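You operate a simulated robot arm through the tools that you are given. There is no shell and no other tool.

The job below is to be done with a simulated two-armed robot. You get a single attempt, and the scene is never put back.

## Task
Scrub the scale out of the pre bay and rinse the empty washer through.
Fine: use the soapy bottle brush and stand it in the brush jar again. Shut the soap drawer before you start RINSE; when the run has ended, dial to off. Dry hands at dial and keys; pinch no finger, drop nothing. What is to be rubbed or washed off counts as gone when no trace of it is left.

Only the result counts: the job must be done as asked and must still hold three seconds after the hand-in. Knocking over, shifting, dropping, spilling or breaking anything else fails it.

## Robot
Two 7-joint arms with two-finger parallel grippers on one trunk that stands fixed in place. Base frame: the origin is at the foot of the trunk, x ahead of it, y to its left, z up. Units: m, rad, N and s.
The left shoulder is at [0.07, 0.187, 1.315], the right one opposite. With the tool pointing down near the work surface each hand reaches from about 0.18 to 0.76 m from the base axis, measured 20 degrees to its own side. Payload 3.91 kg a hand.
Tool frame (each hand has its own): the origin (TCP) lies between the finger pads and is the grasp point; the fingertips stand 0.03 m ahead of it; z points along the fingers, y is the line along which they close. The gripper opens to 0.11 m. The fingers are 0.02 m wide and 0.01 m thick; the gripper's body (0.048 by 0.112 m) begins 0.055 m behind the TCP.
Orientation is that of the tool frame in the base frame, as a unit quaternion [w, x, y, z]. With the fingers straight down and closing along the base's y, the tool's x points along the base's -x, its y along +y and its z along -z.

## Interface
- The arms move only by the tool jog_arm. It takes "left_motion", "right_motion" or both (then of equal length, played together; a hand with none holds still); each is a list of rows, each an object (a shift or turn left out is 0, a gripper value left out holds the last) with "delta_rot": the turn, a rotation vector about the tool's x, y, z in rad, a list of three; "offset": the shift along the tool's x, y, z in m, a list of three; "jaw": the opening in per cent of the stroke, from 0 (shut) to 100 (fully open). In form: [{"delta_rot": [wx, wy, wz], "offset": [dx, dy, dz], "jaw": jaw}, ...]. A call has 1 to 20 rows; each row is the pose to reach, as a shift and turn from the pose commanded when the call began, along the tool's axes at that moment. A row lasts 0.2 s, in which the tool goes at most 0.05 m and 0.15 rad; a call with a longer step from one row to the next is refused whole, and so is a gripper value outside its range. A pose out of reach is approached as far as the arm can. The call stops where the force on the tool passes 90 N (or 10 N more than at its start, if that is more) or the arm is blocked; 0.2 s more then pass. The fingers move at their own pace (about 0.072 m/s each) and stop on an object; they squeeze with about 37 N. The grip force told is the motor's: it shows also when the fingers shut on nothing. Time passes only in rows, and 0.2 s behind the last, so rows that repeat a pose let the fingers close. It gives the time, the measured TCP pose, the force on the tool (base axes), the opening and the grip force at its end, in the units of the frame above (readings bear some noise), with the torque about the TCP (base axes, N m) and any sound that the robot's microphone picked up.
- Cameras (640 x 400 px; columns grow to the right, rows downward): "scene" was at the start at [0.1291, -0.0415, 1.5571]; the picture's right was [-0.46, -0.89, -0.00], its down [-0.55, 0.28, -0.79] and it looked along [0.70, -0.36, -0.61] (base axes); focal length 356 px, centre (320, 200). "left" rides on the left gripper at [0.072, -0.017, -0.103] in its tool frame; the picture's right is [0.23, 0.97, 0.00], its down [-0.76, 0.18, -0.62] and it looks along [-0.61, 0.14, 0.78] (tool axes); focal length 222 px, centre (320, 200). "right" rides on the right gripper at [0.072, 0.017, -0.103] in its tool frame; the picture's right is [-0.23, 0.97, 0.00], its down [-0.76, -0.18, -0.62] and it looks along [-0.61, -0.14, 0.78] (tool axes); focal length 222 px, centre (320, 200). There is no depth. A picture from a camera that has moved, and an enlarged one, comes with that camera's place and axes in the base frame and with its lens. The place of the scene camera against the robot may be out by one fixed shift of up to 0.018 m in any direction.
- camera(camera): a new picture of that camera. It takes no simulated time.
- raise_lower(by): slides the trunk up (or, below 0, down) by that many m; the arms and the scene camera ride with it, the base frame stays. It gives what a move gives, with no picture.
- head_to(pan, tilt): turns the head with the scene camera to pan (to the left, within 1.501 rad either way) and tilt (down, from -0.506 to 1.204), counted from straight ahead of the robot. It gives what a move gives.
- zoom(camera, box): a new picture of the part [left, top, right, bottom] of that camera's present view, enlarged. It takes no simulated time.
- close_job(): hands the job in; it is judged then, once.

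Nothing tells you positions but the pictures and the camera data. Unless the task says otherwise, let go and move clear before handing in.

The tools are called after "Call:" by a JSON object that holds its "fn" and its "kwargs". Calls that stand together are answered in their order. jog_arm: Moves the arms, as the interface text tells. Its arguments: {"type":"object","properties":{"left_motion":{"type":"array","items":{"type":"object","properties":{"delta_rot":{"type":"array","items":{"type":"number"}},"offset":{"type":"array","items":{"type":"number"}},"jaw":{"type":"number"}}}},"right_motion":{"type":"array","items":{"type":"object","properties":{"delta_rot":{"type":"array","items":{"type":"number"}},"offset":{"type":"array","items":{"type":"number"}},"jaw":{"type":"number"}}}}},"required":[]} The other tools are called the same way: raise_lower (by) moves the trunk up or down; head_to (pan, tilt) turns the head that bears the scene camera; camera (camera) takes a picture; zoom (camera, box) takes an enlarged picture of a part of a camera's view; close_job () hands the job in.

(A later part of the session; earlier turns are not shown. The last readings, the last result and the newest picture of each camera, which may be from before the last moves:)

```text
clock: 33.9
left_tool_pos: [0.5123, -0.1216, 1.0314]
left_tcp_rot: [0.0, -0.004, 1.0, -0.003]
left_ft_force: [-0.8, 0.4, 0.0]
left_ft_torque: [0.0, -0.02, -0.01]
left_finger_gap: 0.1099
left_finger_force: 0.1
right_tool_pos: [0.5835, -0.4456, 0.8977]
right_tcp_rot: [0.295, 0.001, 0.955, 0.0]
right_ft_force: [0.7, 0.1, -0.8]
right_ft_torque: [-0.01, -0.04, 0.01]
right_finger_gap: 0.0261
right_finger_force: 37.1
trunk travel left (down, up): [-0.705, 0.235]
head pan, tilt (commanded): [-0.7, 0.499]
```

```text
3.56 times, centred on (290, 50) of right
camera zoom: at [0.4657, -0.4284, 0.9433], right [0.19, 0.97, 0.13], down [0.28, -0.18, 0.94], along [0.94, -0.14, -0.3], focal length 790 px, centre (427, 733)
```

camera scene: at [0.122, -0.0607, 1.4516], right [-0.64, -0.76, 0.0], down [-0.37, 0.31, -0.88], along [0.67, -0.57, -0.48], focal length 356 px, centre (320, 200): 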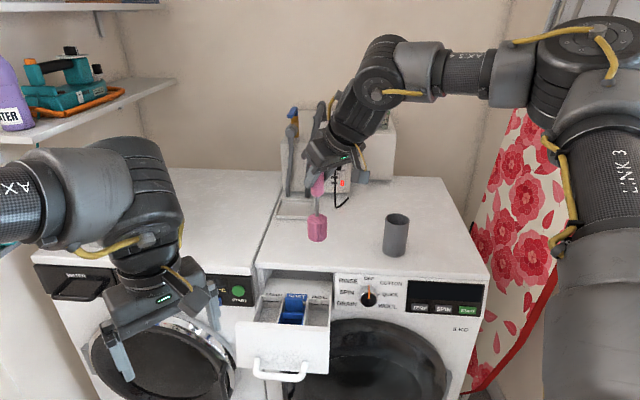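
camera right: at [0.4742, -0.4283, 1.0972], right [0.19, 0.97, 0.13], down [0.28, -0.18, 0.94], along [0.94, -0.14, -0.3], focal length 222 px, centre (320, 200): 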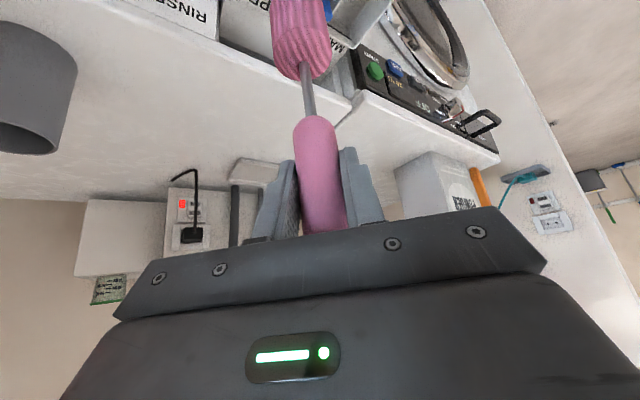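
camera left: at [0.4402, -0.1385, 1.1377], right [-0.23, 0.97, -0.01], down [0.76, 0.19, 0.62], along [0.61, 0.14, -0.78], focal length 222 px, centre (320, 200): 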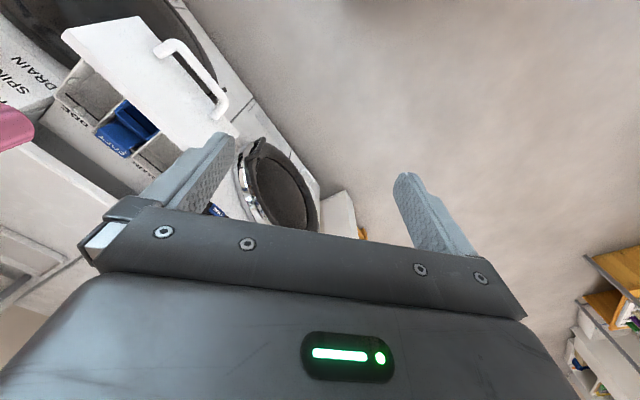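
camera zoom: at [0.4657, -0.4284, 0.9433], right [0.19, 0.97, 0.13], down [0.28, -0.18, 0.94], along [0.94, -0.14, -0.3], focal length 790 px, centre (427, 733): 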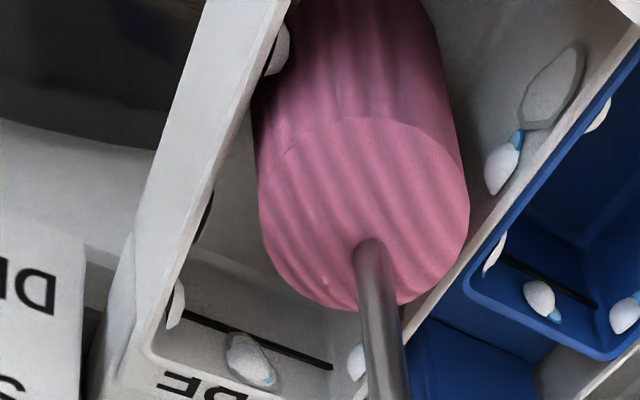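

The bristles' full-width part now spans the patch height. I'll test the contact by easing 7 mm towards the outer wall and reading the force.

Call:
{"fn": "jog_arm", "kwargs": {"right_motion": [{"offset": [0.002, -0.0025, -0.0014], "jaw": 0}, {"offset": [0.0041, -0.0049, -0.0028]}, {"offset": [0.0041, -0.0049, -0.0028]}]}}

Call:
{"fn": "zoom", "kwargs": {"camera": "scene", "box": [270, 260, 340, 330]}}

Call:
{"fn": "zoom", "kwargs": {"camera": "left", "box": [20, 40, 140, 130]}}

Call:
{"fn": "zoom", "kwargs": {"camera": "right", "box": [200, 0, 380, 100]}}

```text
clock: 34.7
left_tool_pos: [0.5111, -0.1214, 1.0332]
left_tcp_rot: [0.0, -0.003, 1.0, -0.003]
left_ft_force: [-0.4, -0.3, -0.1]
left_ft_torque: [0.0, 0.0, 0.0]
left_finger_gap: 0.11
left_finger_force: 0.1
right_tool_pos: [0.5792, -0.4502, 0.8975]
right_tcp_rot: [0.296, 0.001, 0.955, -0.001]
right_ft_force: [-0.3, 0.6, -1.0]
right_ft_torque: [0.02, -0.02, -0.01]
right_finger_gap: 0.0264
right_finger_force: 37.0
trunk travel left (down, up): [-0.705, 0.235]
head pan, tilt (commanded): [-0.7, 0.499]
```

```text
5.71 times, centred on (305, 295) of scene
camera zoom: at [0.122, -0.0608, 1.4516], right [-0.64, -0.76, 0.0], down [-0.37, 0.31, -0.88], along [0.67, -0.57, -0.48], focal length 2034 px, centre (406, -343)
```

zoom: 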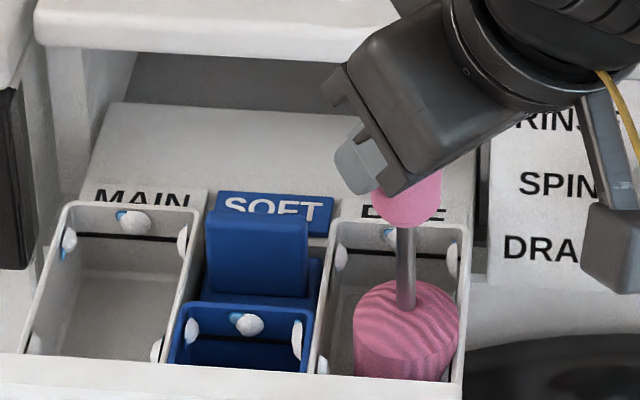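

```text
4.44 times, centred on (80, 85) of left
camera zoom: at [0.4404, -0.1384, 1.1376], right [-0.23, 0.97, 0.0], down [0.76, 0.19, 0.62], along [0.61, 0.14, -0.78], focal length 987 px, centre (1387, 711)
```

zoom: 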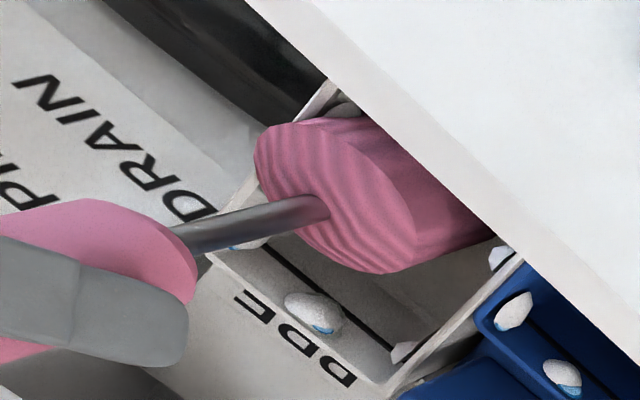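

```text
3.56 times, centred on (290, 50) of right
camera zoom: at [0.4609, -0.4333, 0.943], right [0.19, 0.97, 0.13], down [0.28, -0.18, 0.94], along [0.94, -0.14, -0.3], focal length 790 px, centre (427, 733)
```

zoom: 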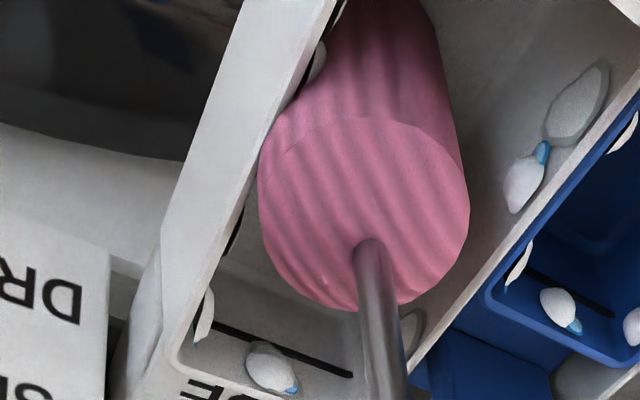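

There is no reaction force, so the bristles yield against the wall. I'll scrub along the outer wall from end to end with a couple of passes.

Call:
{"fn": "jog_arm", "kwargs": {"right_motion": [{"offset": [-0.0122, -0.0177, 0.0084], "jaw": 0}, {"offset": [-0.0256, -0.0339, 0.0176]}, {"offset": [-0.0122, -0.0177, 0.0084]}, {"offset": [0.0012, -0.0014, -0.0008]}, {"offset": [0.0146, 0.0149, -0.01]}, {"offset": [0.028, 0.0311, -0.0192]}, {"offset": [0.0146, 0.0149, -0.01]}, {"offset": [0.0012, -0.0014, -0.0008]}, {"offset": [-0.0122, -0.0177, 0.0084]}, {"offset": [-0.0256, -0.0339, 0.0176]}, {"offset": [-0.0122, -0.0177, 0.0084]}, {"offset": [0.0012, -0.0014, -0.0008]}]}}

Call:
{"fn": "zoom", "kwargs": {"camera": "scene", "box": [270, 260, 340, 330]}}

Call:
{"fn": "zoom", "kwargs": {"camera": "left", "box": [20, 40, 140, 130]}}

Call:
{"fn": "zoom", "kwargs": {"camera": "right", "box": [200, 0, 380, 100]}}

```text
clock: 37.3
left_tool_pos: [0.5129, -0.121, 1.0332]
left_tcp_rot: [-0.001, -0.004, 1.0, -0.003]
left_ft_force: [0.0, 0.9, -0.4]
left_ft_torque: [0.03, 0.02, 0.0]
left_finger_gap: 0.1099
left_finger_force: 0.0
right_tool_pos: [0.5767, -0.4512, 0.8966]
right_tcp_rot: [0.295, 0.0, 0.956, 0.0]
right_ft_force: [1.7, 2.5, 2.1]
right_ft_torque: [0.19, -0.19, 0.02]
right_finger_gap: 0.0262
right_finger_force: 36.8
trunk travel left (down, up): [-0.705, 0.235]
head pan, tilt (commanded): [-0.7, 0.499]
```

```text
5.71 times, centred on (305, 295) of scene
camera zoom: at [0.1222, -0.06, 1.4516], right [-0.64, -0.77, 0.0], down [-0.37, 0.31, -0.88], along [0.67, -0.57, -0.48], focal length 2034 px, centre (406, -343)
```

zoom: 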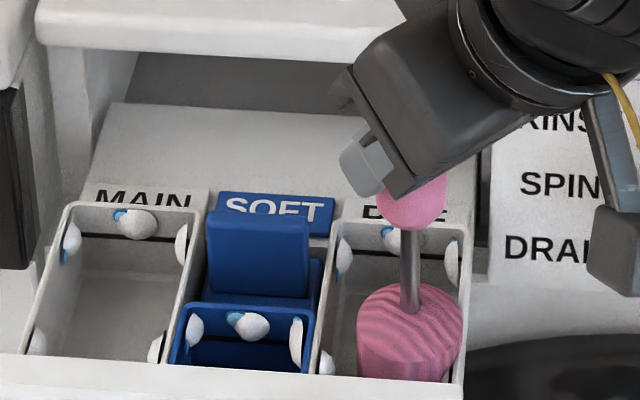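

```text
4.44 times, centred on (80, 85) of left
camera zoom: at [0.4405, -0.1378, 1.1377], right [-0.23, 0.97, -0.01], down [0.76, 0.19, 0.62], along [0.61, 0.14, -0.78], focal length 987 px, centre (1387, 711)
```

zoom: 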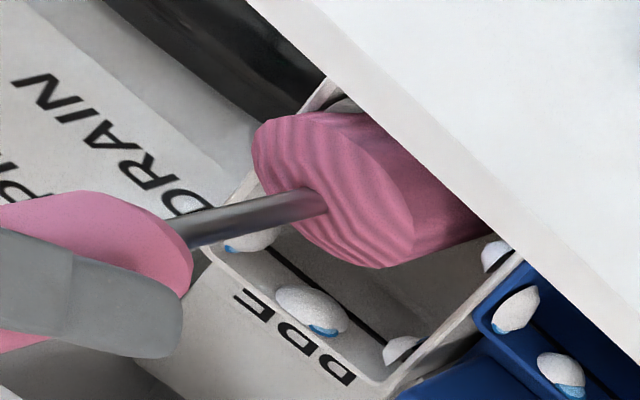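

```text
3.56 times, centred on (290, 50) of right
camera zoom: at [0.4593, -0.4339, 0.9426], right [0.19, 0.97, 0.13], down [0.28, -0.18, 0.94], along [0.94, -0.14, -0.3], focal length 790 px, centre (427, 733)
```

zoom: 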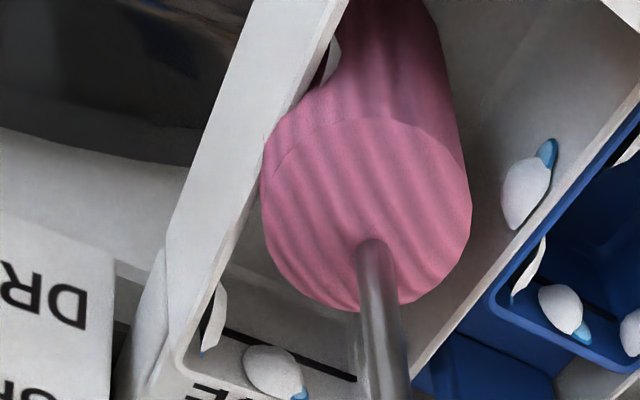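

The grey scale is wearing off and only suds cover those spots now. Next I'll scrub along the soft-side wall the same way.

Call:
{"fn": "jog_arm", "kwargs": {"right_motion": [{"offset": [-0.0096, 0.0117, 0.0066], "jaw": 0}, {"offset": [-0.023, -0.0046, 0.0158]}, {"offset": [-0.0364, -0.0208, 0.025]}, {"offset": [-0.023, -0.0046, 0.0158]}, {"offset": [-0.0096, 0.0117, 0.0066]}, {"offset": [0.0038, 0.028, -0.0026]}, {"offset": [0.0172, 0.0442, -0.0118]}, {"offset": [0.0038, 0.028, -0.0026]}, {"offset": [-0.0096, 0.0117, 0.0066]}, {"offset": [-0.023, -0.0046, 0.0158]}, {"offset": [-0.0364, -0.0208, 0.025]}, {"offset": [-0.023, -0.0046, 0.0158]}, {"offset": [-0.0096, 0.0117, 0.0066]}]}}

Call:
{"fn": "zoom", "kwargs": {"camera": "scene", "box": [270, 260, 340, 330]}}

Call:
{"fn": "zoom", "kwargs": {"camera": "left", "box": [20, 40, 140, 130]}}

Call:
{"fn": "zoom", "kwargs": {"camera": "right", "box": [200, 0, 380, 100]}}

```text
clock: 40.1
left_tool_pos: [0.5112, -0.1217, 1.0328]
left_tcp_rot: [0.001, -0.004, 1.0, -0.003]
left_ft_force: [0.2, 0.1, 1.0]
left_ft_torque: [0.01, 0.0, 0.01]
left_finger_gap: 0.1098
left_finger_force: 0.0
right_tool_pos: [0.5887, -0.4406, 0.8984]
right_tcp_rot: [0.296, 0.001, 0.955, -0.002]
right_ft_force: [0.6, -0.6, 0.1]
right_ft_torque: [0.0, -0.02, 0.03]
right_finger_gap: 0.0261
right_finger_force: 37.2
trunk travel left (down, up): [-0.705, 0.235]
head pan, tilt (commanded): [-0.7, 0.499]
```

```text
5.71 times, centred on (305, 295) of scene
camera zoom: at [0.1216, -0.0604, 1.4517], right [-0.64, -0.76, 0.0], down [-0.37, 0.31, -0.88], along [0.67, -0.57, -0.48], focal length 2034 px, centre (406, -343)
```

zoom: 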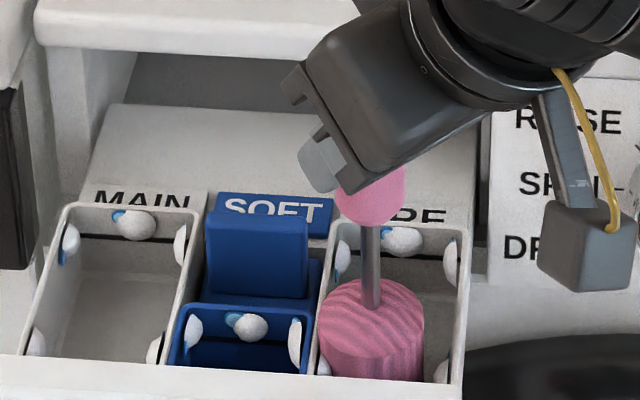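

```text
4.44 times, centred on (80, 85) of left
camera zoom: at [0.44, -0.1381, 1.1378], right [-0.23, 0.97, -0.01], down [0.76, 0.19, 0.62], along [0.61, 0.14, -0.78], focal length 987 px, centre (1387, 711)
```

zoom: 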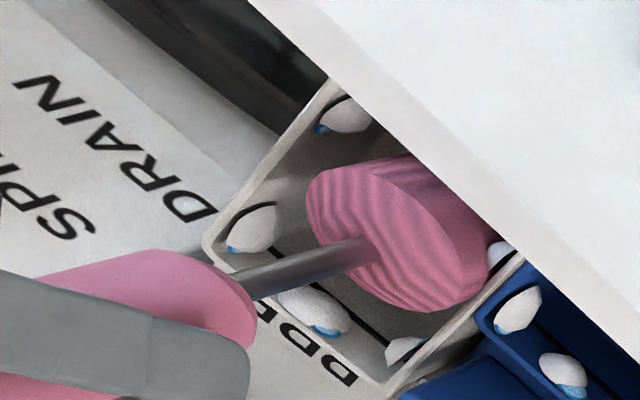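

```text
3.56 times, centred on (290, 50) of right
camera zoom: at [0.4703, -0.4225, 0.9435], right [0.19, 0.97, 0.13], down [0.28, -0.18, 0.94], along [0.94, -0.14, -0.3], focal length 790 px, centre (427, 733)
```

zoom: 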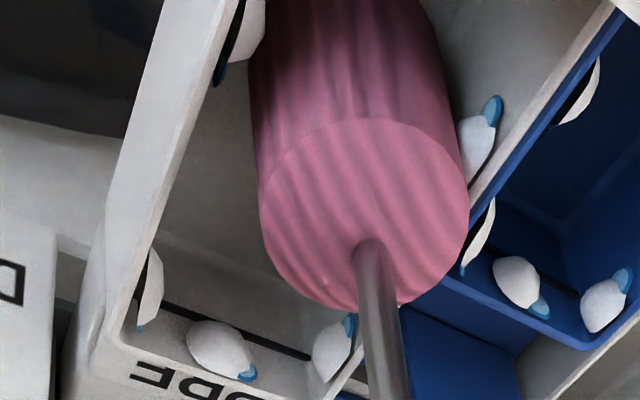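

The scale appears mostly gone, with only foam showing. I'll make one more full lap round the walls, including the front and back, to be sure.

Call:
{"fn": "jog_arm", "kwargs": {"right_motion": [{"offset": [-0.0146, -0.0149, 0.01], "jaw": 0}, {"offset": [-0.028, -0.0311, 0.0192]}, {"offset": [-0.0221, -0.0382, 0.0152]}, {"offset": [-0.016, -0.0456, 0.011]}, {"offset": [-0.0026, -0.0294, 0.0018]}, {"offset": [0.0108, -0.0131, -0.0074]}, {"offset": [0.0242, 0.0032, -0.0166]}, {"offset": [0.0376, 0.0194, -0.0258]}, {"offset": [0.0315, 0.0268, -0.0216]}, {"offset": [0.0256, 0.0339, -0.0176]}, {"offset": [0.0122, 0.0177, -0.0084]}, {"offset": [-0.0012, 0.0014, 0.0008]}, {"offset": [0.0047, -0.0057, -0.0032]}, {"offset": [0.0047, -0.0057, -0.0032]}]}}

Call:
{"fn": "zoom", "kwargs": {"camera": "scene", "box": [270, 260, 340, 330]}}

Call:
{"fn": "zoom", "kwargs": {"camera": "left", "box": [20, 40, 140, 130]}}

Call:
{"fn": "zoom", "kwargs": {"camera": "right", "box": [200, 0, 380, 100]}}

```text
clock: 43.1
left_tool_pos: [0.5121, -0.1222, 1.0338]
left_tcp_rot: [-0.001, -0.003, 1.0, -0.003]
left_ft_force: [0.3, 0.8, 0.2]
left_ft_torque: [0.03, 0.01, 0.04]
left_finger_gap: 0.1097
left_finger_force: 0.0
right_tool_pos: [0.5839, -0.4457, 0.8972]
right_tcp_rot: [0.294, 0.0, 0.956, 0.0]
right_ft_force: [0.0, -0.2, -0.3]
right_ft_torque: [-0.04, 0.04, 0.01]
right_finger_gap: 0.0262
right_finger_force: 36.8
trunk travel left (down, up): [-0.705, 0.235]
head pan, tilt (commanded): [-0.7, 0.499]
```

```text
5.71 times, centred on (305, 295) of scene
camera zoom: at [0.1223, -0.0611, 1.4516], right [-0.64, -0.76, 0.0], down [-0.37, 0.31, -0.88], along [0.67, -0.57, -0.48], focal length 2034 px, centre (406, -343)
```

zoom: 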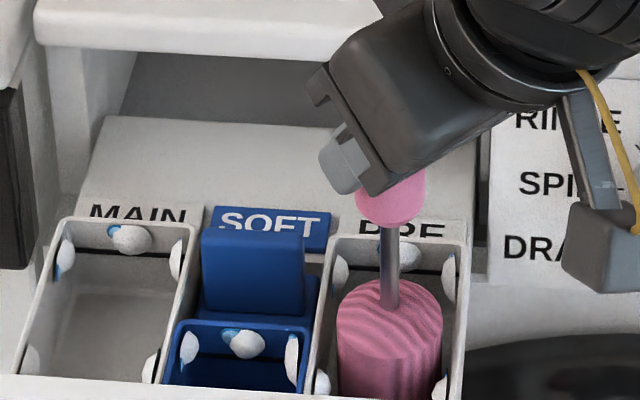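

```text
4.44 times, centred on (80, 85) of left
camera zoom: at [0.4405, -0.1387, 1.1375], right [-0.23, 0.97, 0.0], down [0.76, 0.19, 0.62], along [0.61, 0.14, -0.78], focal length 987 px, centre (1387, 711)
```

zoom: 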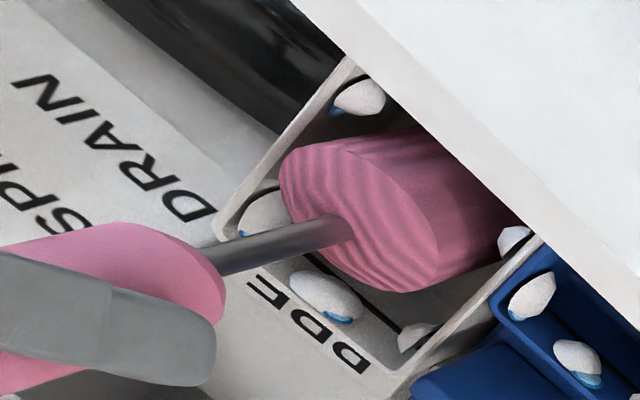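

```text
3.56 times, centred on (290, 50) of right
camera zoom: at [0.4651, -0.4288, 0.943], right [0.19, 0.97, 0.13], down [0.28, -0.18, 0.94], along [0.94, -0.14, -0.3], focal length 790 px, centre (427, 733)
```

zoom: 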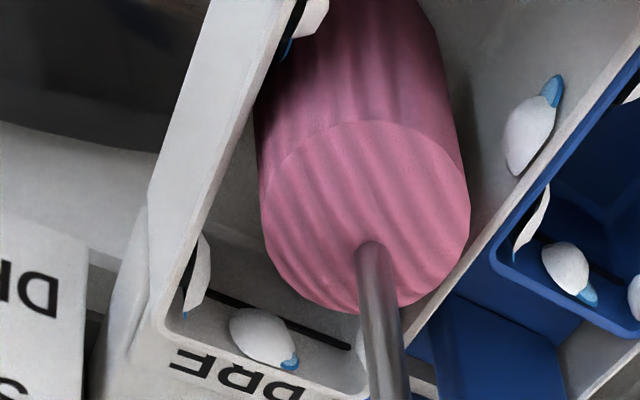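

The drawer slid out a few millimetres from the front stroke, which is harmless. I'll lift the brush straight out and inspect the bay.

Call:
{"fn": "jog_arm", "kwargs": {"right_motion": [{"offset": [-0.0113, 0, -0.0165], "jaw": 0}, {"offset": [-0.0254, 0, -0.0371]}, {"offset": [-0.0423, 0, -0.0619]}, {"offset": [-0.0592, 0, -0.0867]}, {"offset": [-0.0762, 0, -0.1114]}, {"offset": [-0.0903, 0, -0.132]}, {"offset": [-0.0903, 0, -0.132]}]}}

Call:
{"fn": "zoom", "kwargs": {"camera": "scene", "box": [260, 240, 350, 330]}}

Call:
{"fn": "zoom", "kwargs": {"camera": "left", "box": [20, 40, 140, 130]}}

Call:
{"fn": "zoom", "kwargs": {"camera": "right", "box": [200, 0, 440, 150]}}

```text
clock: 44.7
left_tool_pos: [0.5124, -0.1221, 1.033]
left_tcp_rot: [-0.001, -0.003, 1.0, -0.002]
left_ft_force: [0.4, -0.6, 0.2]
left_ft_torque: [-0.02, 0.01, 0.02]
left_finger_gap: 0.1098
left_finger_force: 0.1
right_tool_pos: [0.5835, -0.4459, 1.0571]
right_tcp_rot: [0.295, 0.0, 0.955, 0.001]
right_ft_force: [0.9, 0.2, -0.1]
right_ft_torque: [0.01, 0.01, 0.0]
right_finger_gap: 0.0261
right_finger_force: 36.7
trunk travel left (down, up): [-0.705, 0.235]
head pan, tilt (commanded): [-0.7, 0.499]
```

```text
4.44 times, centred on (305, 285) of scene
camera zoom: at [0.1223, -0.0612, 1.4515], right [-0.64, -0.76, 0.0], down [-0.37, 0.31, -0.88], along [0.67, -0.57, -0.48], focal length 1582 px, centre (387, -178)
```

zoom: 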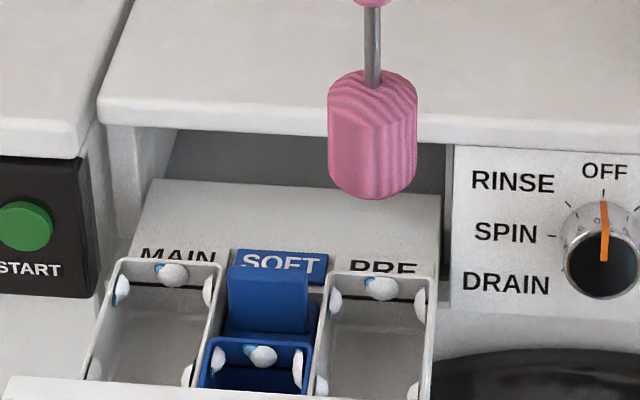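

```text
4.44 times, centred on (80, 85) of left
camera zoom: at [0.4405, -0.1388, 1.1375], right [-0.23, 0.97, 0.0], down [0.76, 0.19, 0.62], along [0.61, 0.14, -0.78], focal length 987 px, centre (1387, 711)
```

zoom: 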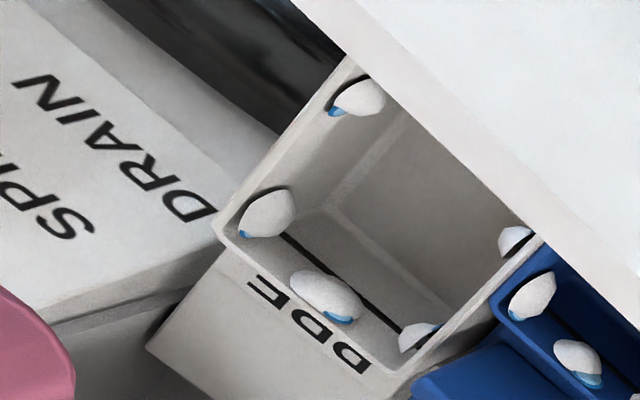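

```text
2.67 times, centred on (320, 75) of right
camera zoom: at [0.4652, -0.4286, 1.1032], right [0.19, 0.97, 0.13], down [0.28, -0.18, 0.94], along [0.94, -0.14, -0.3], focal length 592 px, centre (320, 533)
```

zoom: 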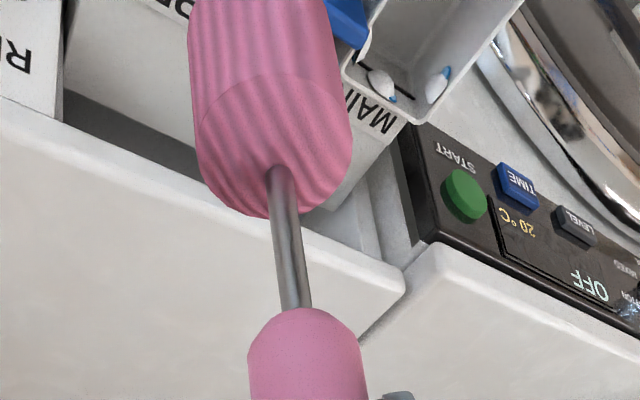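

Only foam is visible in the bay now. I'll zoom right in on each foam spot to check for grey scale underneath.

Call:
{"fn": "zoom", "kwargs": {"camera": "left", "box": [55, 45, 135, 125]}}

Call:
{"fn": "zoom", "kwargs": {"camera": "left", "box": [60, 75, 110, 125]}}

Call:
{"fn": "zoom", "kwargs": {"camera": "scene", "box": [320, 294, 352, 324]}}

Call:
{"fn": "zoom", "kwargs": {"camera": "scene", "box": [280, 290, 350, 330]}}

```text
5.00 times, centred on (95, 85) of left
camera zoom: at [0.4405, -0.1388, 1.1375], right [-0.23, 0.97, 0.0], down [0.76, 0.19, 0.62], along [0.61, 0.14, -0.78], focal length 1111 px, centre (1445, 775)
```

zoom: 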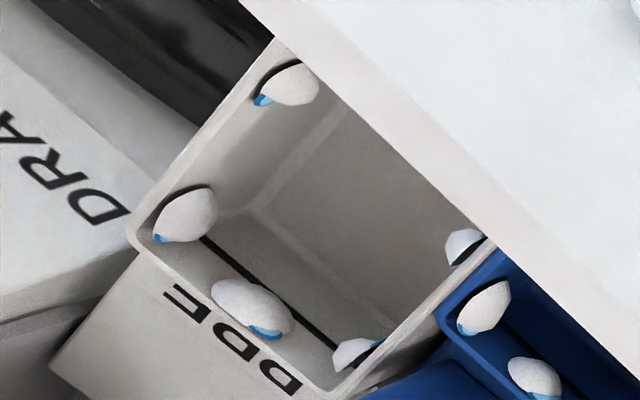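

```text
8.00 times, centred on (85, 100) of left
camera zoom: at [0.4405, -0.1388, 1.1375], right [-0.23, 0.97, 0.0], down [0.76, 0.19, 0.62], along [0.61, 0.14, -0.78], focal length 1777 px, centre (2200, 1000)
```

zoom: 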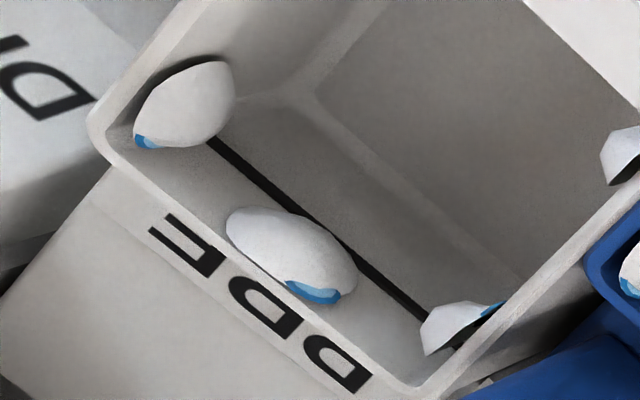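

```text
13.33 times, centred on (336, 309) of scene
camera zoom: at [0.1223, -0.0612, 1.4515], right [-0.64, -0.76, 0.0], down [-0.37, 0.31, -0.88], along [0.67, -0.57, -0.48], focal length 4745 px, centre (107, -1253)
```

zoom: 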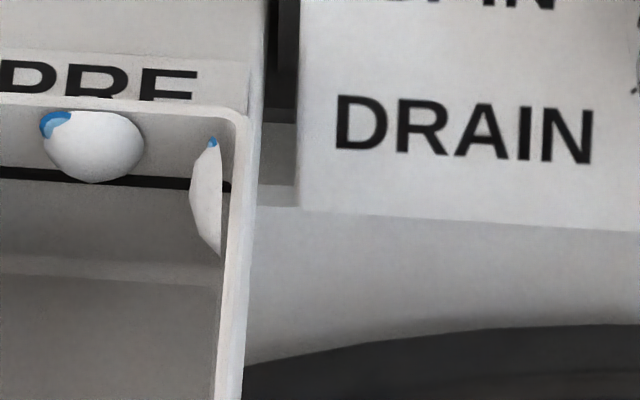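

```text
9.14 times, centred on (315, 310) of scene
camera zoom: at [0.1223, -0.0612, 1.4515], right [-0.64, -0.76, 0.0], down [-0.37, 0.31, -0.88], along [0.67, -0.57, -0.48], focal length 3254 px, centre (366, -806)
```

zoom: 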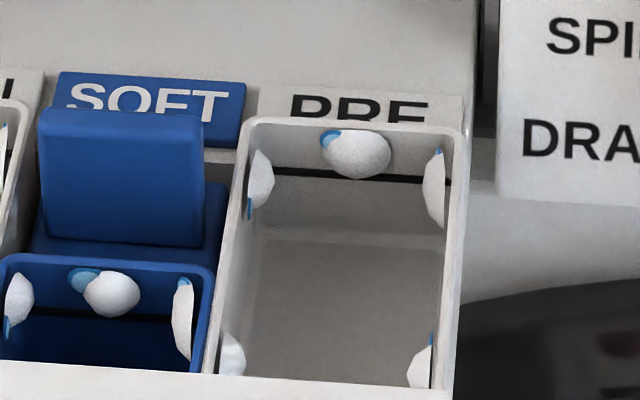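

Every former scale spot looks clean apart from foam, and the spots not under foam show bare wall. I'll carry the brush back, rising and turning the hand to the yaw it had at the jar.

Call:
{"fn": "jog_arm", "kwargs": {"right_motion": [{"offset": [-0.02, -0.012, -0.025], "delta_rot": [0, 0, 0], "jaw": 0}, {"offset": [-0.04, -0.03, -0.05], "delta_rot": [0.0739, 0, 0.108]}, {"offset": [-0.055, -0.052, -0.0675], "delta_rot": [0.1477, 0, 0.216]}, {"offset": [-0.0661, -0.075, -0.0675], "delta_rot": [0.2216, 0, 0.324]}, {"offset": [-0.0661, -0.095, -0.0675], "delta_rot": [0.2955, 0, 0.4319]}, {"offset": [-0.0661, -0.1141, -0.0675], "delta_rot": [0.3693, 0, 0.5399]}, {"offset": [-0.0661, -0.1141, -0.0675], "delta_rot": [0.4432, 0, 0.6479]}, {"offset": [-0.0661, -0.1141, -0.0675], "delta_rot": [0.4432, 0, 0.6479]}]}}

Call:
{"fn": "camera", "kwargs": {"camera": "right"}}

Call:
{"fn": "camera", "kwargs": {"camera": "scene"}}

```text
clock: 46.5
left_tool_pos: [0.5112, -0.121, 1.0325]
left_tcp_rot: [0.001, -0.004, 1.0, -0.002]
left_ft_force: [-1.0, 0.5, 0.0]
left_ft_torque: [-0.01, 0.01, -0.01]
left_finger_gap: 0.1096
left_finger_force: 0.1
right_tool_pos: [0.6008, -0.5617, 1.1504]
right_tcp_rot: [0.274, 0.367, 0.882, -0.114]
right_ft_force: [-0.4, -0.6, 0.1]
right_ft_torque: [-0.02, 0.02, -0.01]
right_finger_gap: 0.0261
right_finger_force: 36.8
trunk travel left (down, up): [-0.705, 0.235]
head pan, tilt (commanded): [-0.7, 0.499]
```

```text
taken
camera right: at [0.5284, -0.465, 1.1959], right [0.82, 0.55, 0.13], down [0.07, -0.32, 0.94], along [0.56, -0.77, -0.3], focal length 222 px, centre (320, 200)
```

right: 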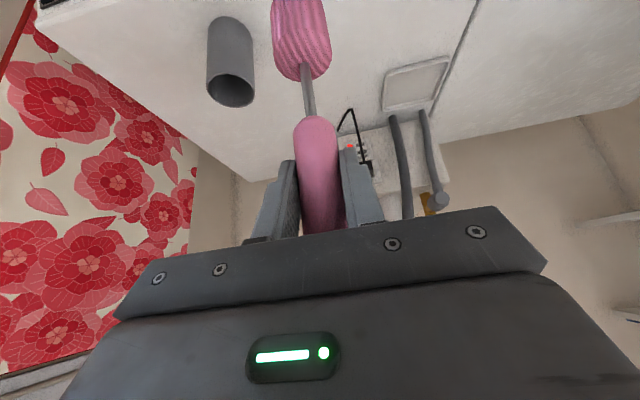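

```text
taken
camera scene: at [0.1213, -0.0613, 1.4516], right [-0.64, -0.76, 0.0], down [-0.37, 0.31, -0.88], along [0.67, -0.57, -0.48], focal length 356 px, centre (320, 200)
```

scene: 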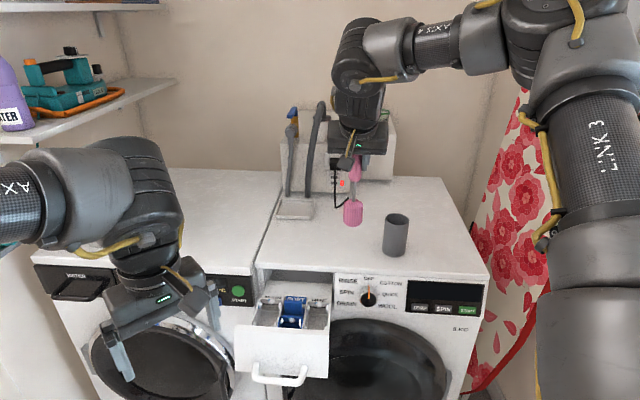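

The brush hasn't slipped in the grip. Next I'll move to the hover pose above the jar, the same TCP position as after the lift.

Call:
{"fn": "jog_arm", "kwargs": {"right_motion": [{"offset": [-0.0158, -0.0232, 0.0105], "jaw": 0}, {"offset": [-0.0317, -0.0465, 0.0209]}, {"offset": [-0.0475, -0.0697, 0.0314]}, {"offset": [-0.0634, -0.093, 0.0418]}, {"offset": [-0.0792, -0.1162, 0.0523]}, {"offset": [-0.0792, -0.1162, 0.0523]}]}}

Call:
{"fn": "camera", "kwargs": {"camera": "right"}}

Call:
{"fn": "zoom", "kwargs": {"camera": "scene", "box": [360, 130, 440, 270]}}

```text
clock: 47.9
left_tool_pos: [0.5118, -0.1211, 1.034]
left_tcp_rot: [-0.001, -0.003, 1.0, -0.003]
left_ft_force: [-0.2, -0.1, 0.6]
left_ft_torque: [-0.04, 0.0, -0.02]
left_finger_gap: 0.1102
left_finger_force: 0.0
right_tool_pos: [0.5837, -0.7078, 1.1512]
right_tcp_rot: [0.273, 0.366, 0.882, -0.113]
right_ft_force: [0.1, -0.4, 0.3]
right_ft_torque: [0.02, 0.02, 0.0]
right_finger_gap: 0.0263
right_finger_force: 37.0
trunk travel left (down, up): [-0.705, 0.235]
head pan, tilt (commanded): [-0.7, 0.499]
```

```text
taken
camera right: at [0.5128, -0.6131, 1.1975], right [0.82, 0.56, 0.13], down [0.07, -0.32, 0.94], along [0.57, -0.77, -0.3], focal length 222 px, centre (320, 200)
```

right: 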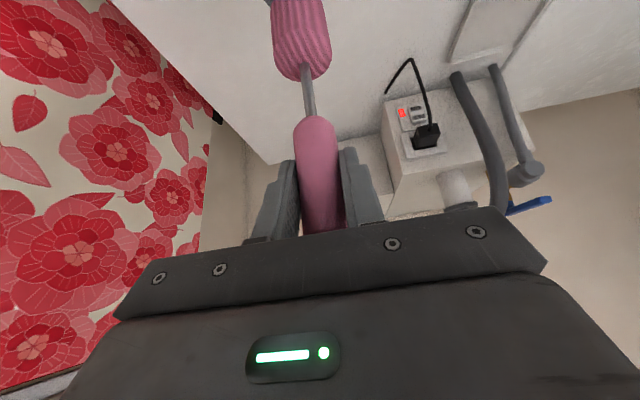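

```text
2.86 times, centred on (400, 200) of scene
camera zoom: at [0.1221, -0.0601, 1.4516], right [-0.64, -0.76, 0.0], down [-0.37, 0.31, -0.88], along [0.67, -0.57, -0.48], focal length 1017 px, centre (91, 200)
```

zoom: 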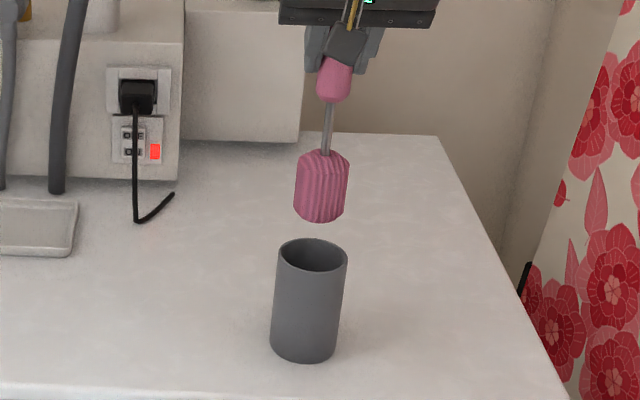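

The picture matches the one just after the lift, so the brush is over the jar. I'll lower 4 cm first and check it against the rim.

Call:
{"fn": "jog_arm", "kwargs": {"right_motion": [{"offset": [0.0103, -0.0002, 0.0172], "jaw": 0}, {"offset": [0.0206, -0.0004, 0.0344]}, {"offset": [0.0206, -0.0004, 0.0344]}]}}

Call:
{"fn": "zoom", "kwargs": {"camera": "scene", "box": [360, 150, 440, 270]}}

Call:
{"fn": "zoom", "kwargs": {"camera": "right", "box": [230, 0, 390, 120]}}

```text
clock: 48.7
left_tool_pos: [0.5112, -0.1218, 1.0328]
left_tcp_rot: [0.0, -0.004, 1.0, -0.002]
left_ft_force: [0.7, 0.1, -0.6]
left_ft_torque: [0.03, 0.0, -0.02]
left_finger_gap: 0.11
left_finger_force: 0.0
right_tool_pos: [0.5855, -0.7105, 1.1117]
right_tcp_rot: [0.273, 0.367, 0.882, -0.113]
right_ft_force: [-0.7, 0.4, -0.3]
right_ft_torque: [0.03, -0.04, 0.03]
right_finger_gap: 0.0262
right_finger_force: 37.4
trunk travel left (down, up): [-0.705, 0.235]
head pan, tilt (commanded): [-0.7, 0.499]
```

```text
3.33 times, centred on (400, 210) of scene
camera zoom: at [0.1215, -0.0603, 1.4517], right [-0.64, -0.76, 0.0], down [-0.37, 0.31, -0.88], along [0.67, -0.57, -0.48], focal length 1186 px, centre (53, 167)
```

zoom: 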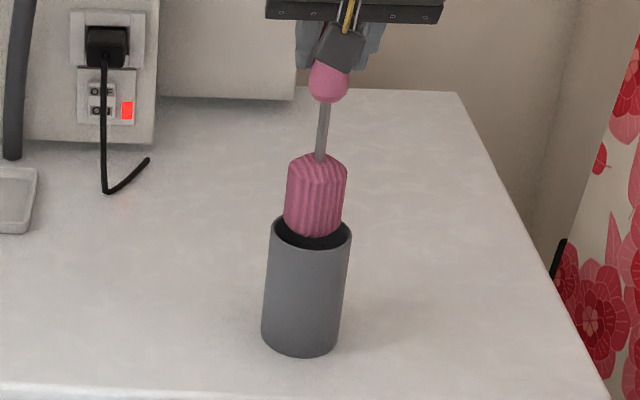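

```text
3.33 times, centred on (310, 60) of right
camera zoom: at [0.5143, -0.6151, 1.1577], right [0.82, 0.56, 0.13], down [0.07, -0.32, 0.94], along [0.57, -0.77, -0.3], focal length 740 px, centre (353, 667)
```

zoom: 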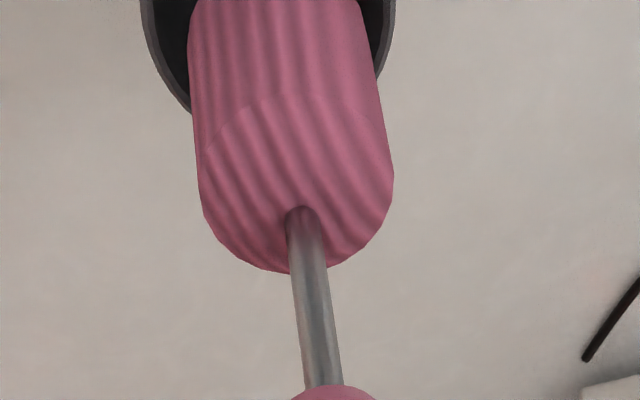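

The bristles are centred in the jar mouth and the TCP matches the grasp position. Lowering the rest of the way in small steps.

Call:
{"fn": "jog_arm", "kwargs": {"right_motion": [{"offset": [0.0085, 0, 0.0124], "jaw": 0}, {"offset": [0.0169, 0, 0.0248]}, {"offset": [0.0254, 0, 0.0371]}, {"offset": [0.0339, 0, 0.0495]}, {"offset": [0.0423, 0, 0.0619]}, {"offset": [0.0463, 0, 0.0677]}, {"offset": [0.0491, 0, 0.0718]}, {"offset": [0.0491, 0, 0.0718]}]}}

Call:
{"fn": "zoom", "kwargs": {"camera": "scene", "box": [360, 150, 440, 270]}}

Call:
{"fn": "camera", "kwargs": {"camera": "right"}}

```text
clock: 50.5
left_tool_pos: [0.5114, -0.1217, 1.0329]
left_tcp_rot: [0.0, -0.004, 1.0, -0.003]
left_ft_force: [0.1, -0.4, 0.0]
left_ft_torque: [0.02, 0.01, 0.04]
left_finger_gap: 0.1098
left_finger_force: 0.0
right_tool_pos: [0.5855, -0.7116, 1.025]
right_tcp_rot: [0.272, 0.366, 0.883, -0.113]
right_ft_force: [-0.1, 0.5, -0.6]
right_ft_torque: [0.04, -0.03, -0.03]
right_finger_gap: 0.0261
right_finger_force: 37.4
trunk travel left (down, up): [-0.705, 0.235]
head pan, tilt (commanded): [-0.7, 0.499]
```

```text
3.33 times, centred on (400, 210) of scene
camera zoom: at [0.1219, -0.061, 1.4516], right [-0.64, -0.76, 0.0], down [-0.37, 0.31, -0.88], along [0.67, -0.57, -0.48], focal length 1186 px, centre (53, 167)
```

zoom: 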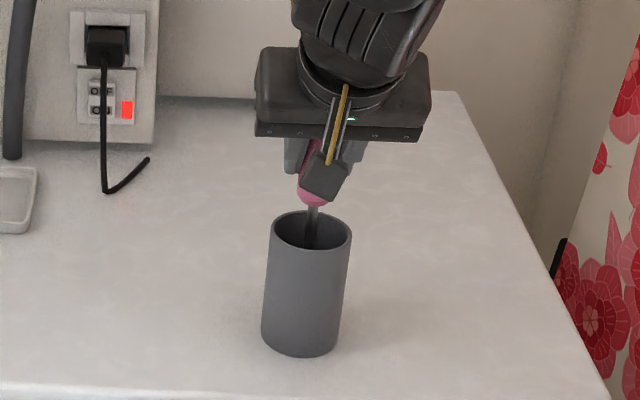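

```text
taken
camera right: at [0.5148, -0.6158, 1.0703], right [0.82, 0.56, 0.13], down [0.07, -0.32, 0.94], along [0.57, -0.77, -0.3], focal length 222 px, centre (320, 200)
```

right: 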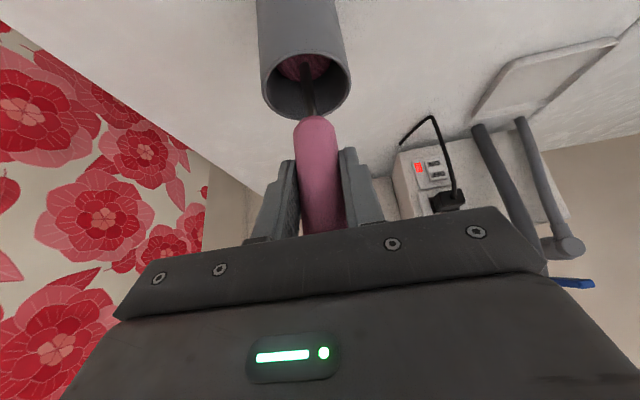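

I'll go the last 3 mm so that the brush rests on the jar floor, then release slowly.

Call:
{"fn": "jog_arm", "kwargs": {"right_motion": [{"offset": [0.001, 0, 0.0014], "jaw": 0}, {"offset": [0.0019, 0, 0.0027]}, {"offset": [0.0019, 0, 0.0027]}]}}

```text
clock: 51.3
left_tool_pos: [0.5112, -0.1217, 1.0341]
left_tcp_rot: [0.0, -0.004, 1.0, -0.002]
left_ft_force: [0.1, -0.5, 0.3]
left_ft_torque: [0.0, 0.0, 0.03]
left_finger_gap: 0.11
left_finger_force: 0.1
right_tool_pos: [0.5861, -0.7103, 1.022]
right_tcp_rot: [0.273, 0.367, 0.882, -0.113]
right_ft_force: [0.3, -0.1, 3.1]
right_ft_torque: [-0.04, 0.0, 0.06]
right_finger_gap: 0.0263
right_finger_force: 37.2
trunk travel left (down, up): [-0.705, 0.235]
head pan, tilt (commanded): [-0.7, 0.499]
```

A 3 N upward force shows the brush is resting on the jar floor. Opening the gripper.

Call:
{"fn": "jog_arm", "kwargs": {"right_motion": [{"jaw": 28}, {"jaw": 36}, {"jaw": 50}, {"jaw": 70}, {"jaw": 90}, {"jaw": 90}]}}

Call:
{"fn": "camera", "kwargs": {"camera": "right"}}

Call:
{"fn": "zoom", "kwargs": {"camera": "scene", "box": [360, 150, 440, 270]}}

```text
clock: 52.7
left_tool_pos: [0.5113, -0.1219, 1.0322]
left_tcp_rot: [0.0, -0.003, 1.0, -0.002]
left_ft_force: [-0.3, -0.5, 0.2]
left_ft_torque: [-0.01, -0.02, 0.01]
left_finger_gap: 0.1101
left_finger_force: 0.1
right_tool_pos: [0.5861, -0.7119, 1.02]
right_tcp_rot: [0.273, 0.366, 0.882, -0.114]
right_ft_force: [-0.3, 0.9, -0.6]
right_ft_torque: [-0.04, 0.02, 0.01]
right_finger_gap: 0.0995
right_finger_force: 0.0
trunk travel left (down, up): [-0.705, 0.235]
head pan, tilt (commanded): [-0.7, 0.499]
```

```text
taken
camera right: at [0.5149, -0.6156, 1.0671], right [0.82, 0.56, 0.13], down [0.07, -0.32, 0.94], along [0.57, -0.77, -0.3], focal length 222 px, centre (320, 200)
```

right: 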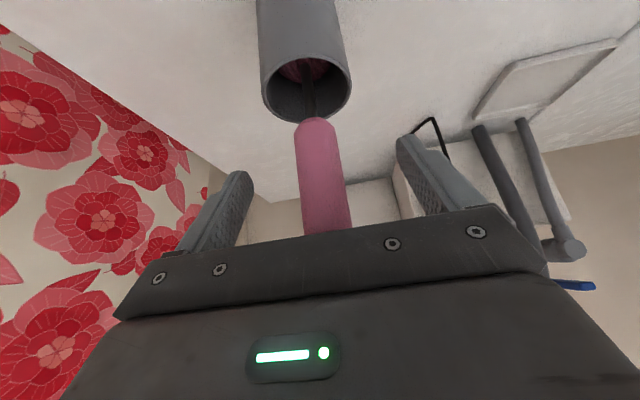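

```text
3.33 times, centred on (400, 210) of scene
camera zoom: at [0.1219, -0.0609, 1.4516], right [-0.64, -0.76, 0.0], down [-0.37, 0.31, -0.88], along [0.67, -0.57, -0.48], focal length 1186 px, centre (53, 167)
```

zoom: 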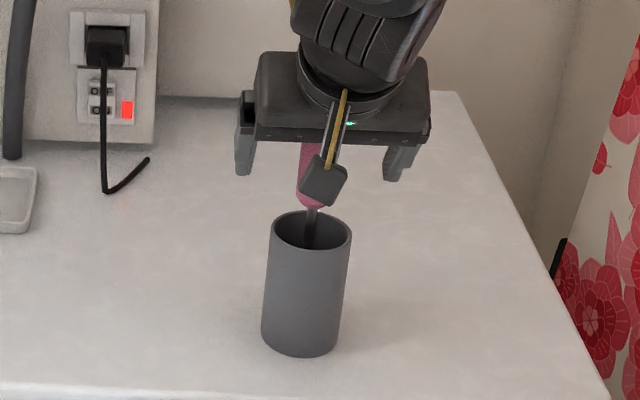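

The brush stands in the jar again. I'll retreat along the tool axis, clear of the handle.

Call:
{"fn": "jog_arm", "kwargs": {"right_motion": [{"offset": [0, 0, -0.03]}, {"offset": [0, 0, -0.06]}, {"offset": [0, 0, -0.1]}, {"offset": [0, 0, -0.14]}, {"offset": [0, 0, -0.14]}]}}

Call:
{"fn": "camera", "kwargs": {"camera": "right"}}

Call:
{"fn": "camera", "kwargs": {"camera": "scene"}}

Call:
{"fn": "camera", "kwargs": {"camera": "left"}}

```text
clock: 53.9
left_tool_pos: [0.5111, -0.123, 1.0331]
left_tcp_rot: [-0.002, -0.004, 1.0, -0.003]
left_ft_force: [-0.1, 0.0, -0.7]
left_ft_torque: [0.01, 0.02, 0.02]
left_finger_gap: 0.1099
left_finger_force: 0.0
right_tool_pos: [0.5302, -0.6563, 1.1376]
right_tcp_rot: [0.272, 0.365, 0.883, -0.112]
right_ft_force: [0.9, -0.5, -0.7]
right_ft_torque: [0.02, 0.02, 0.0]
right_finger_gap: 0.099
right_finger_force: 0.1
trunk travel left (down, up): [-0.705, 0.235]
head pan, tilt (commanded): [-0.7, 0.499]
```

```text
taken
camera right: at [0.4591, -0.5604, 1.183], right [0.82, 0.56, 0.13], down [0.07, -0.32, 0.94], along [0.57, -0.77, -0.3], focal length 222 px, centre (320, 200)
```

right: 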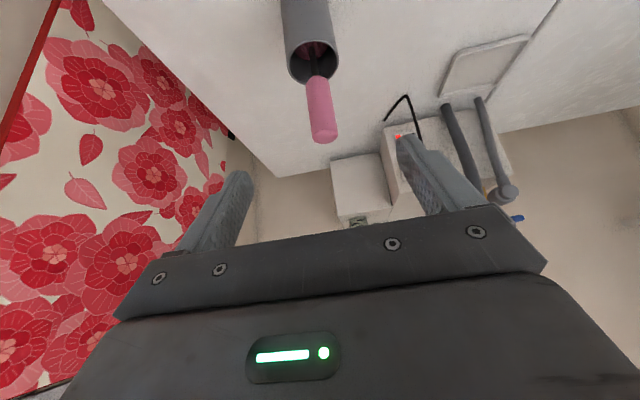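

```text
taken
camera scene: at [0.1229, -0.0617, 1.4515], right [-0.64, -0.76, 0.0], down [-0.37, 0.31, -0.88], along [0.67, -0.56, -0.48], focal length 356 px, centre (320, 200)
```

scene: 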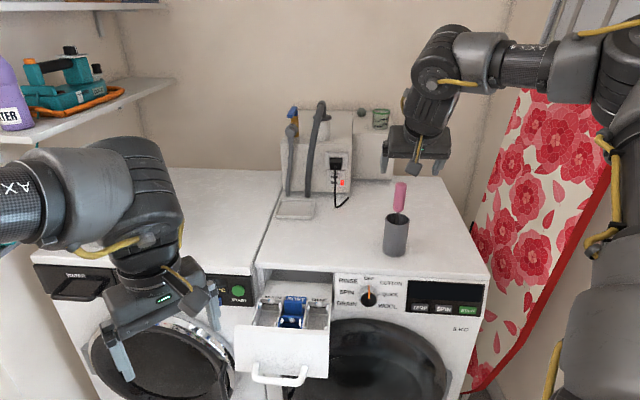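

```text
taken
camera left: at [0.441, -0.1392, 1.1373], right [-0.23, 0.97, 0.0], down [0.76, 0.19, 0.62], along [0.6, 0.14, -0.78], focal length 222 px, centre (320, 200)
```

left: 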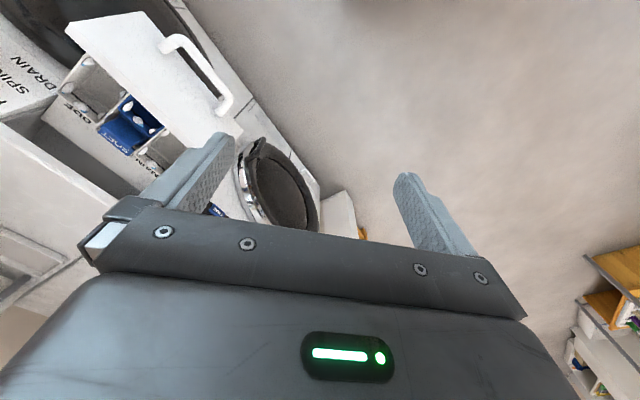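

The brush is left standing upright. Before shutting the drawer I'll look into the pre bay from above with the right wrist camera to make sure no scale is left.

Call:
{"fn": "jog_arm", "kwargs": {"right_motion": [{"offset": [0.0139, 0.0185, 0.0], "delta_rot": [-0.0294, 0.0711, -0.0952]}, {"offset": [0.0278, 0.037, 0.0113], "delta_rot": [-0.0589, 0.1421, -0.1904]}, {"offset": [0.0417, 0.0555, 0.0226], "delta_rot": [-0.0883, 0.2132, -0.2856]}, {"offset": [0.0557, 0.074, 0.0362], "delta_rot": [-0.1178, 0.2843, -0.3808]}, {"offset": [0.0696, 0.0924, 0.0498], "delta_rot": [-0.1472, 0.3553, -0.4759]}, {"offset": [0.0835, 0.1109, 0.0634], "delta_rot": [-0.1766, 0.4264, -0.5711]}, {"offset": [0.0974, 0.1294, 0.077], "delta_rot": [-0.2061, 0.4974, -0.6663]}, {"offset": [0.1113, 0.1479, 0.0906], "delta_rot": [-0.2355, 0.5685, -0.7615]}, {"offset": [0.1113, 0.1479, 0.0906], "delta_rot": [-0.2355, 0.5685, -0.7615]}]}}

Call:
{"fn": "camera", "kwargs": {"camera": "right"}}

Call:
{"fn": "zoom", "kwargs": {"camera": "right", "box": [290, 0, 430, 110]}}

Call:
{"fn": "zoom", "kwargs": {"camera": "left", "box": [40, 40, 180, 160]}}

```text
clock: 55.9
left_tool_pos: [0.5103, -0.1219, 1.0341]
left_tcp_rot: [0.0, -0.004, 1.0, -0.002]
left_ft_force: [0.1, 0.4, -0.9]
left_ft_torque: [0.04, 0.03, 0.0]
left_finger_gap: 0.11
left_finger_force: 0.1
right_tool_pos: [0.6056, -0.523, 1.0005]
right_tcp_rot: [0.001, 0.0, 1.0, 0.001]
right_ft_force: [-0.5, 0.8, 0.0]
right_ft_torque: [0.02, -0.03, 0.0]
right_finger_gap: 0.0992
right_finger_force: 0.0
trunk travel left (down, up): [-0.705, 0.235]
head pan, tilt (commanded): [-0.7, 0.499]
```

```text
taken
camera right: at [0.5332, -0.5056, 1.105], right [0.23, 0.97, 0.0], down [0.76, -0.18, 0.62], along [0.61, -0.14, -0.78], focal length 222 px, centre (320, 200)
```

right: 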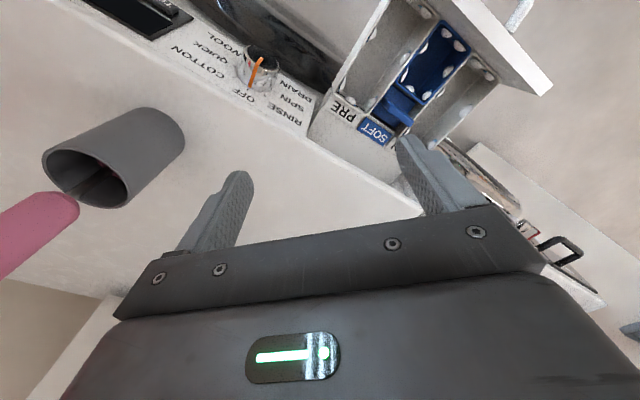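

```text
3.64 times, centred on (360, 55) of right
camera zoom: at [0.5332, -0.5056, 1.105], right [0.23, 0.97, 0.0], down [0.76, -0.18, 0.62], along [0.61, -0.14, -0.78], focal length 808 px, centre (174, 727)
```

zoom: 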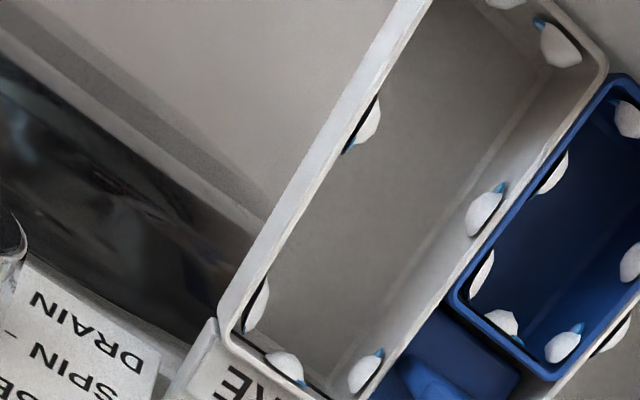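

```text
3.33 times, centred on (110, 100) of left
camera zoom: at [0.4393, -0.1388, 1.138], right [-0.23, 0.97, 0.0], down [0.76, 0.19, 0.62], along [0.61, 0.14, -0.78], focal length 740 px, centre (1020, 533)
```

zoom: 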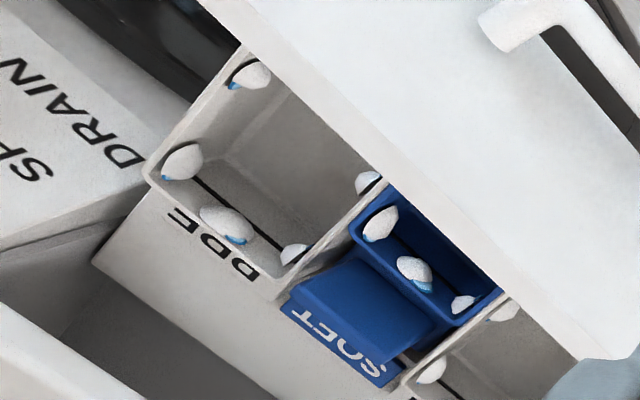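

From above, the bare wall shows wherever scale used to be; only foam is left, which the rinse should flush. I'll bring the right hand back in front of the machine and close its fingers for pushing the drawer shut.

Call:
{"fn": "jog_arm", "kwargs": {"right_motion": [{"offset": [0.0311, 0.0146, -0.01], "jaw": 60}, {"offset": [0.0622, 0.0292, -0.02], "jaw": 30}, {"offset": [0.0934, 0.0438, -0.03], "jaw": 0}, {"offset": [0.1245, 0.0584, -0.04], "jaw": 0}, {"offset": [0.1556, 0.073, -0.05], "jaw": 0}, {"offset": [0.1556, 0.073, -0.05], "jaw": 0}]}}

Call:
{"fn": "camera", "kwargs": {"camera": "scene"}}

```text
clock: 57.3
left_tool_pos: [0.5121, -0.1211, 1.0335]
left_tcp_rot: [-0.001, -0.003, 1.0, -0.002]
left_ft_force: [0.2, 0.4, 0.4]
left_ft_torque: [0.0, 0.03, -0.01]
left_finger_gap: 0.11
left_finger_force: 0.0
right_tool_pos: [0.45, -0.4499, 1.0499]
right_tcp_rot: [-0.002, 0.0, 1.0, 0.001]
right_ft_force: [-1.2, -0.5, -0.1]
right_ft_torque: [-0.01, 0.01, 0.0]
right_finger_gap: 0.0
right_finger_force: 37.1
trunk travel left (down, up): [-0.705, 0.235]
head pan, tilt (commanded): [-0.7, 0.499]
```

```text
taken
camera scene: at [0.1231, -0.0609, 1.4515], right [-0.64, -0.77, 0.0], down [-0.37, 0.31, -0.88], along [0.67, -0.57, -0.48], focal length 356 px, centre (320, 200)
```

scene: 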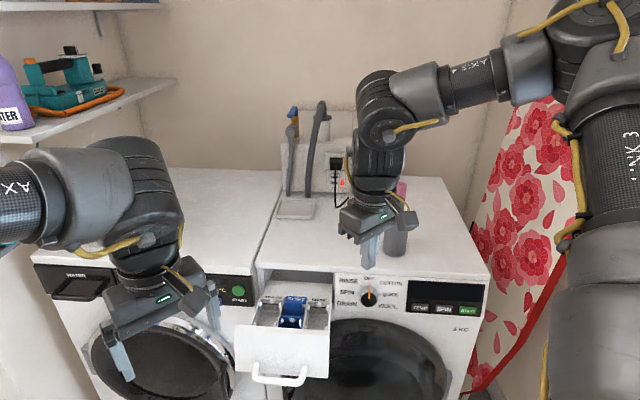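

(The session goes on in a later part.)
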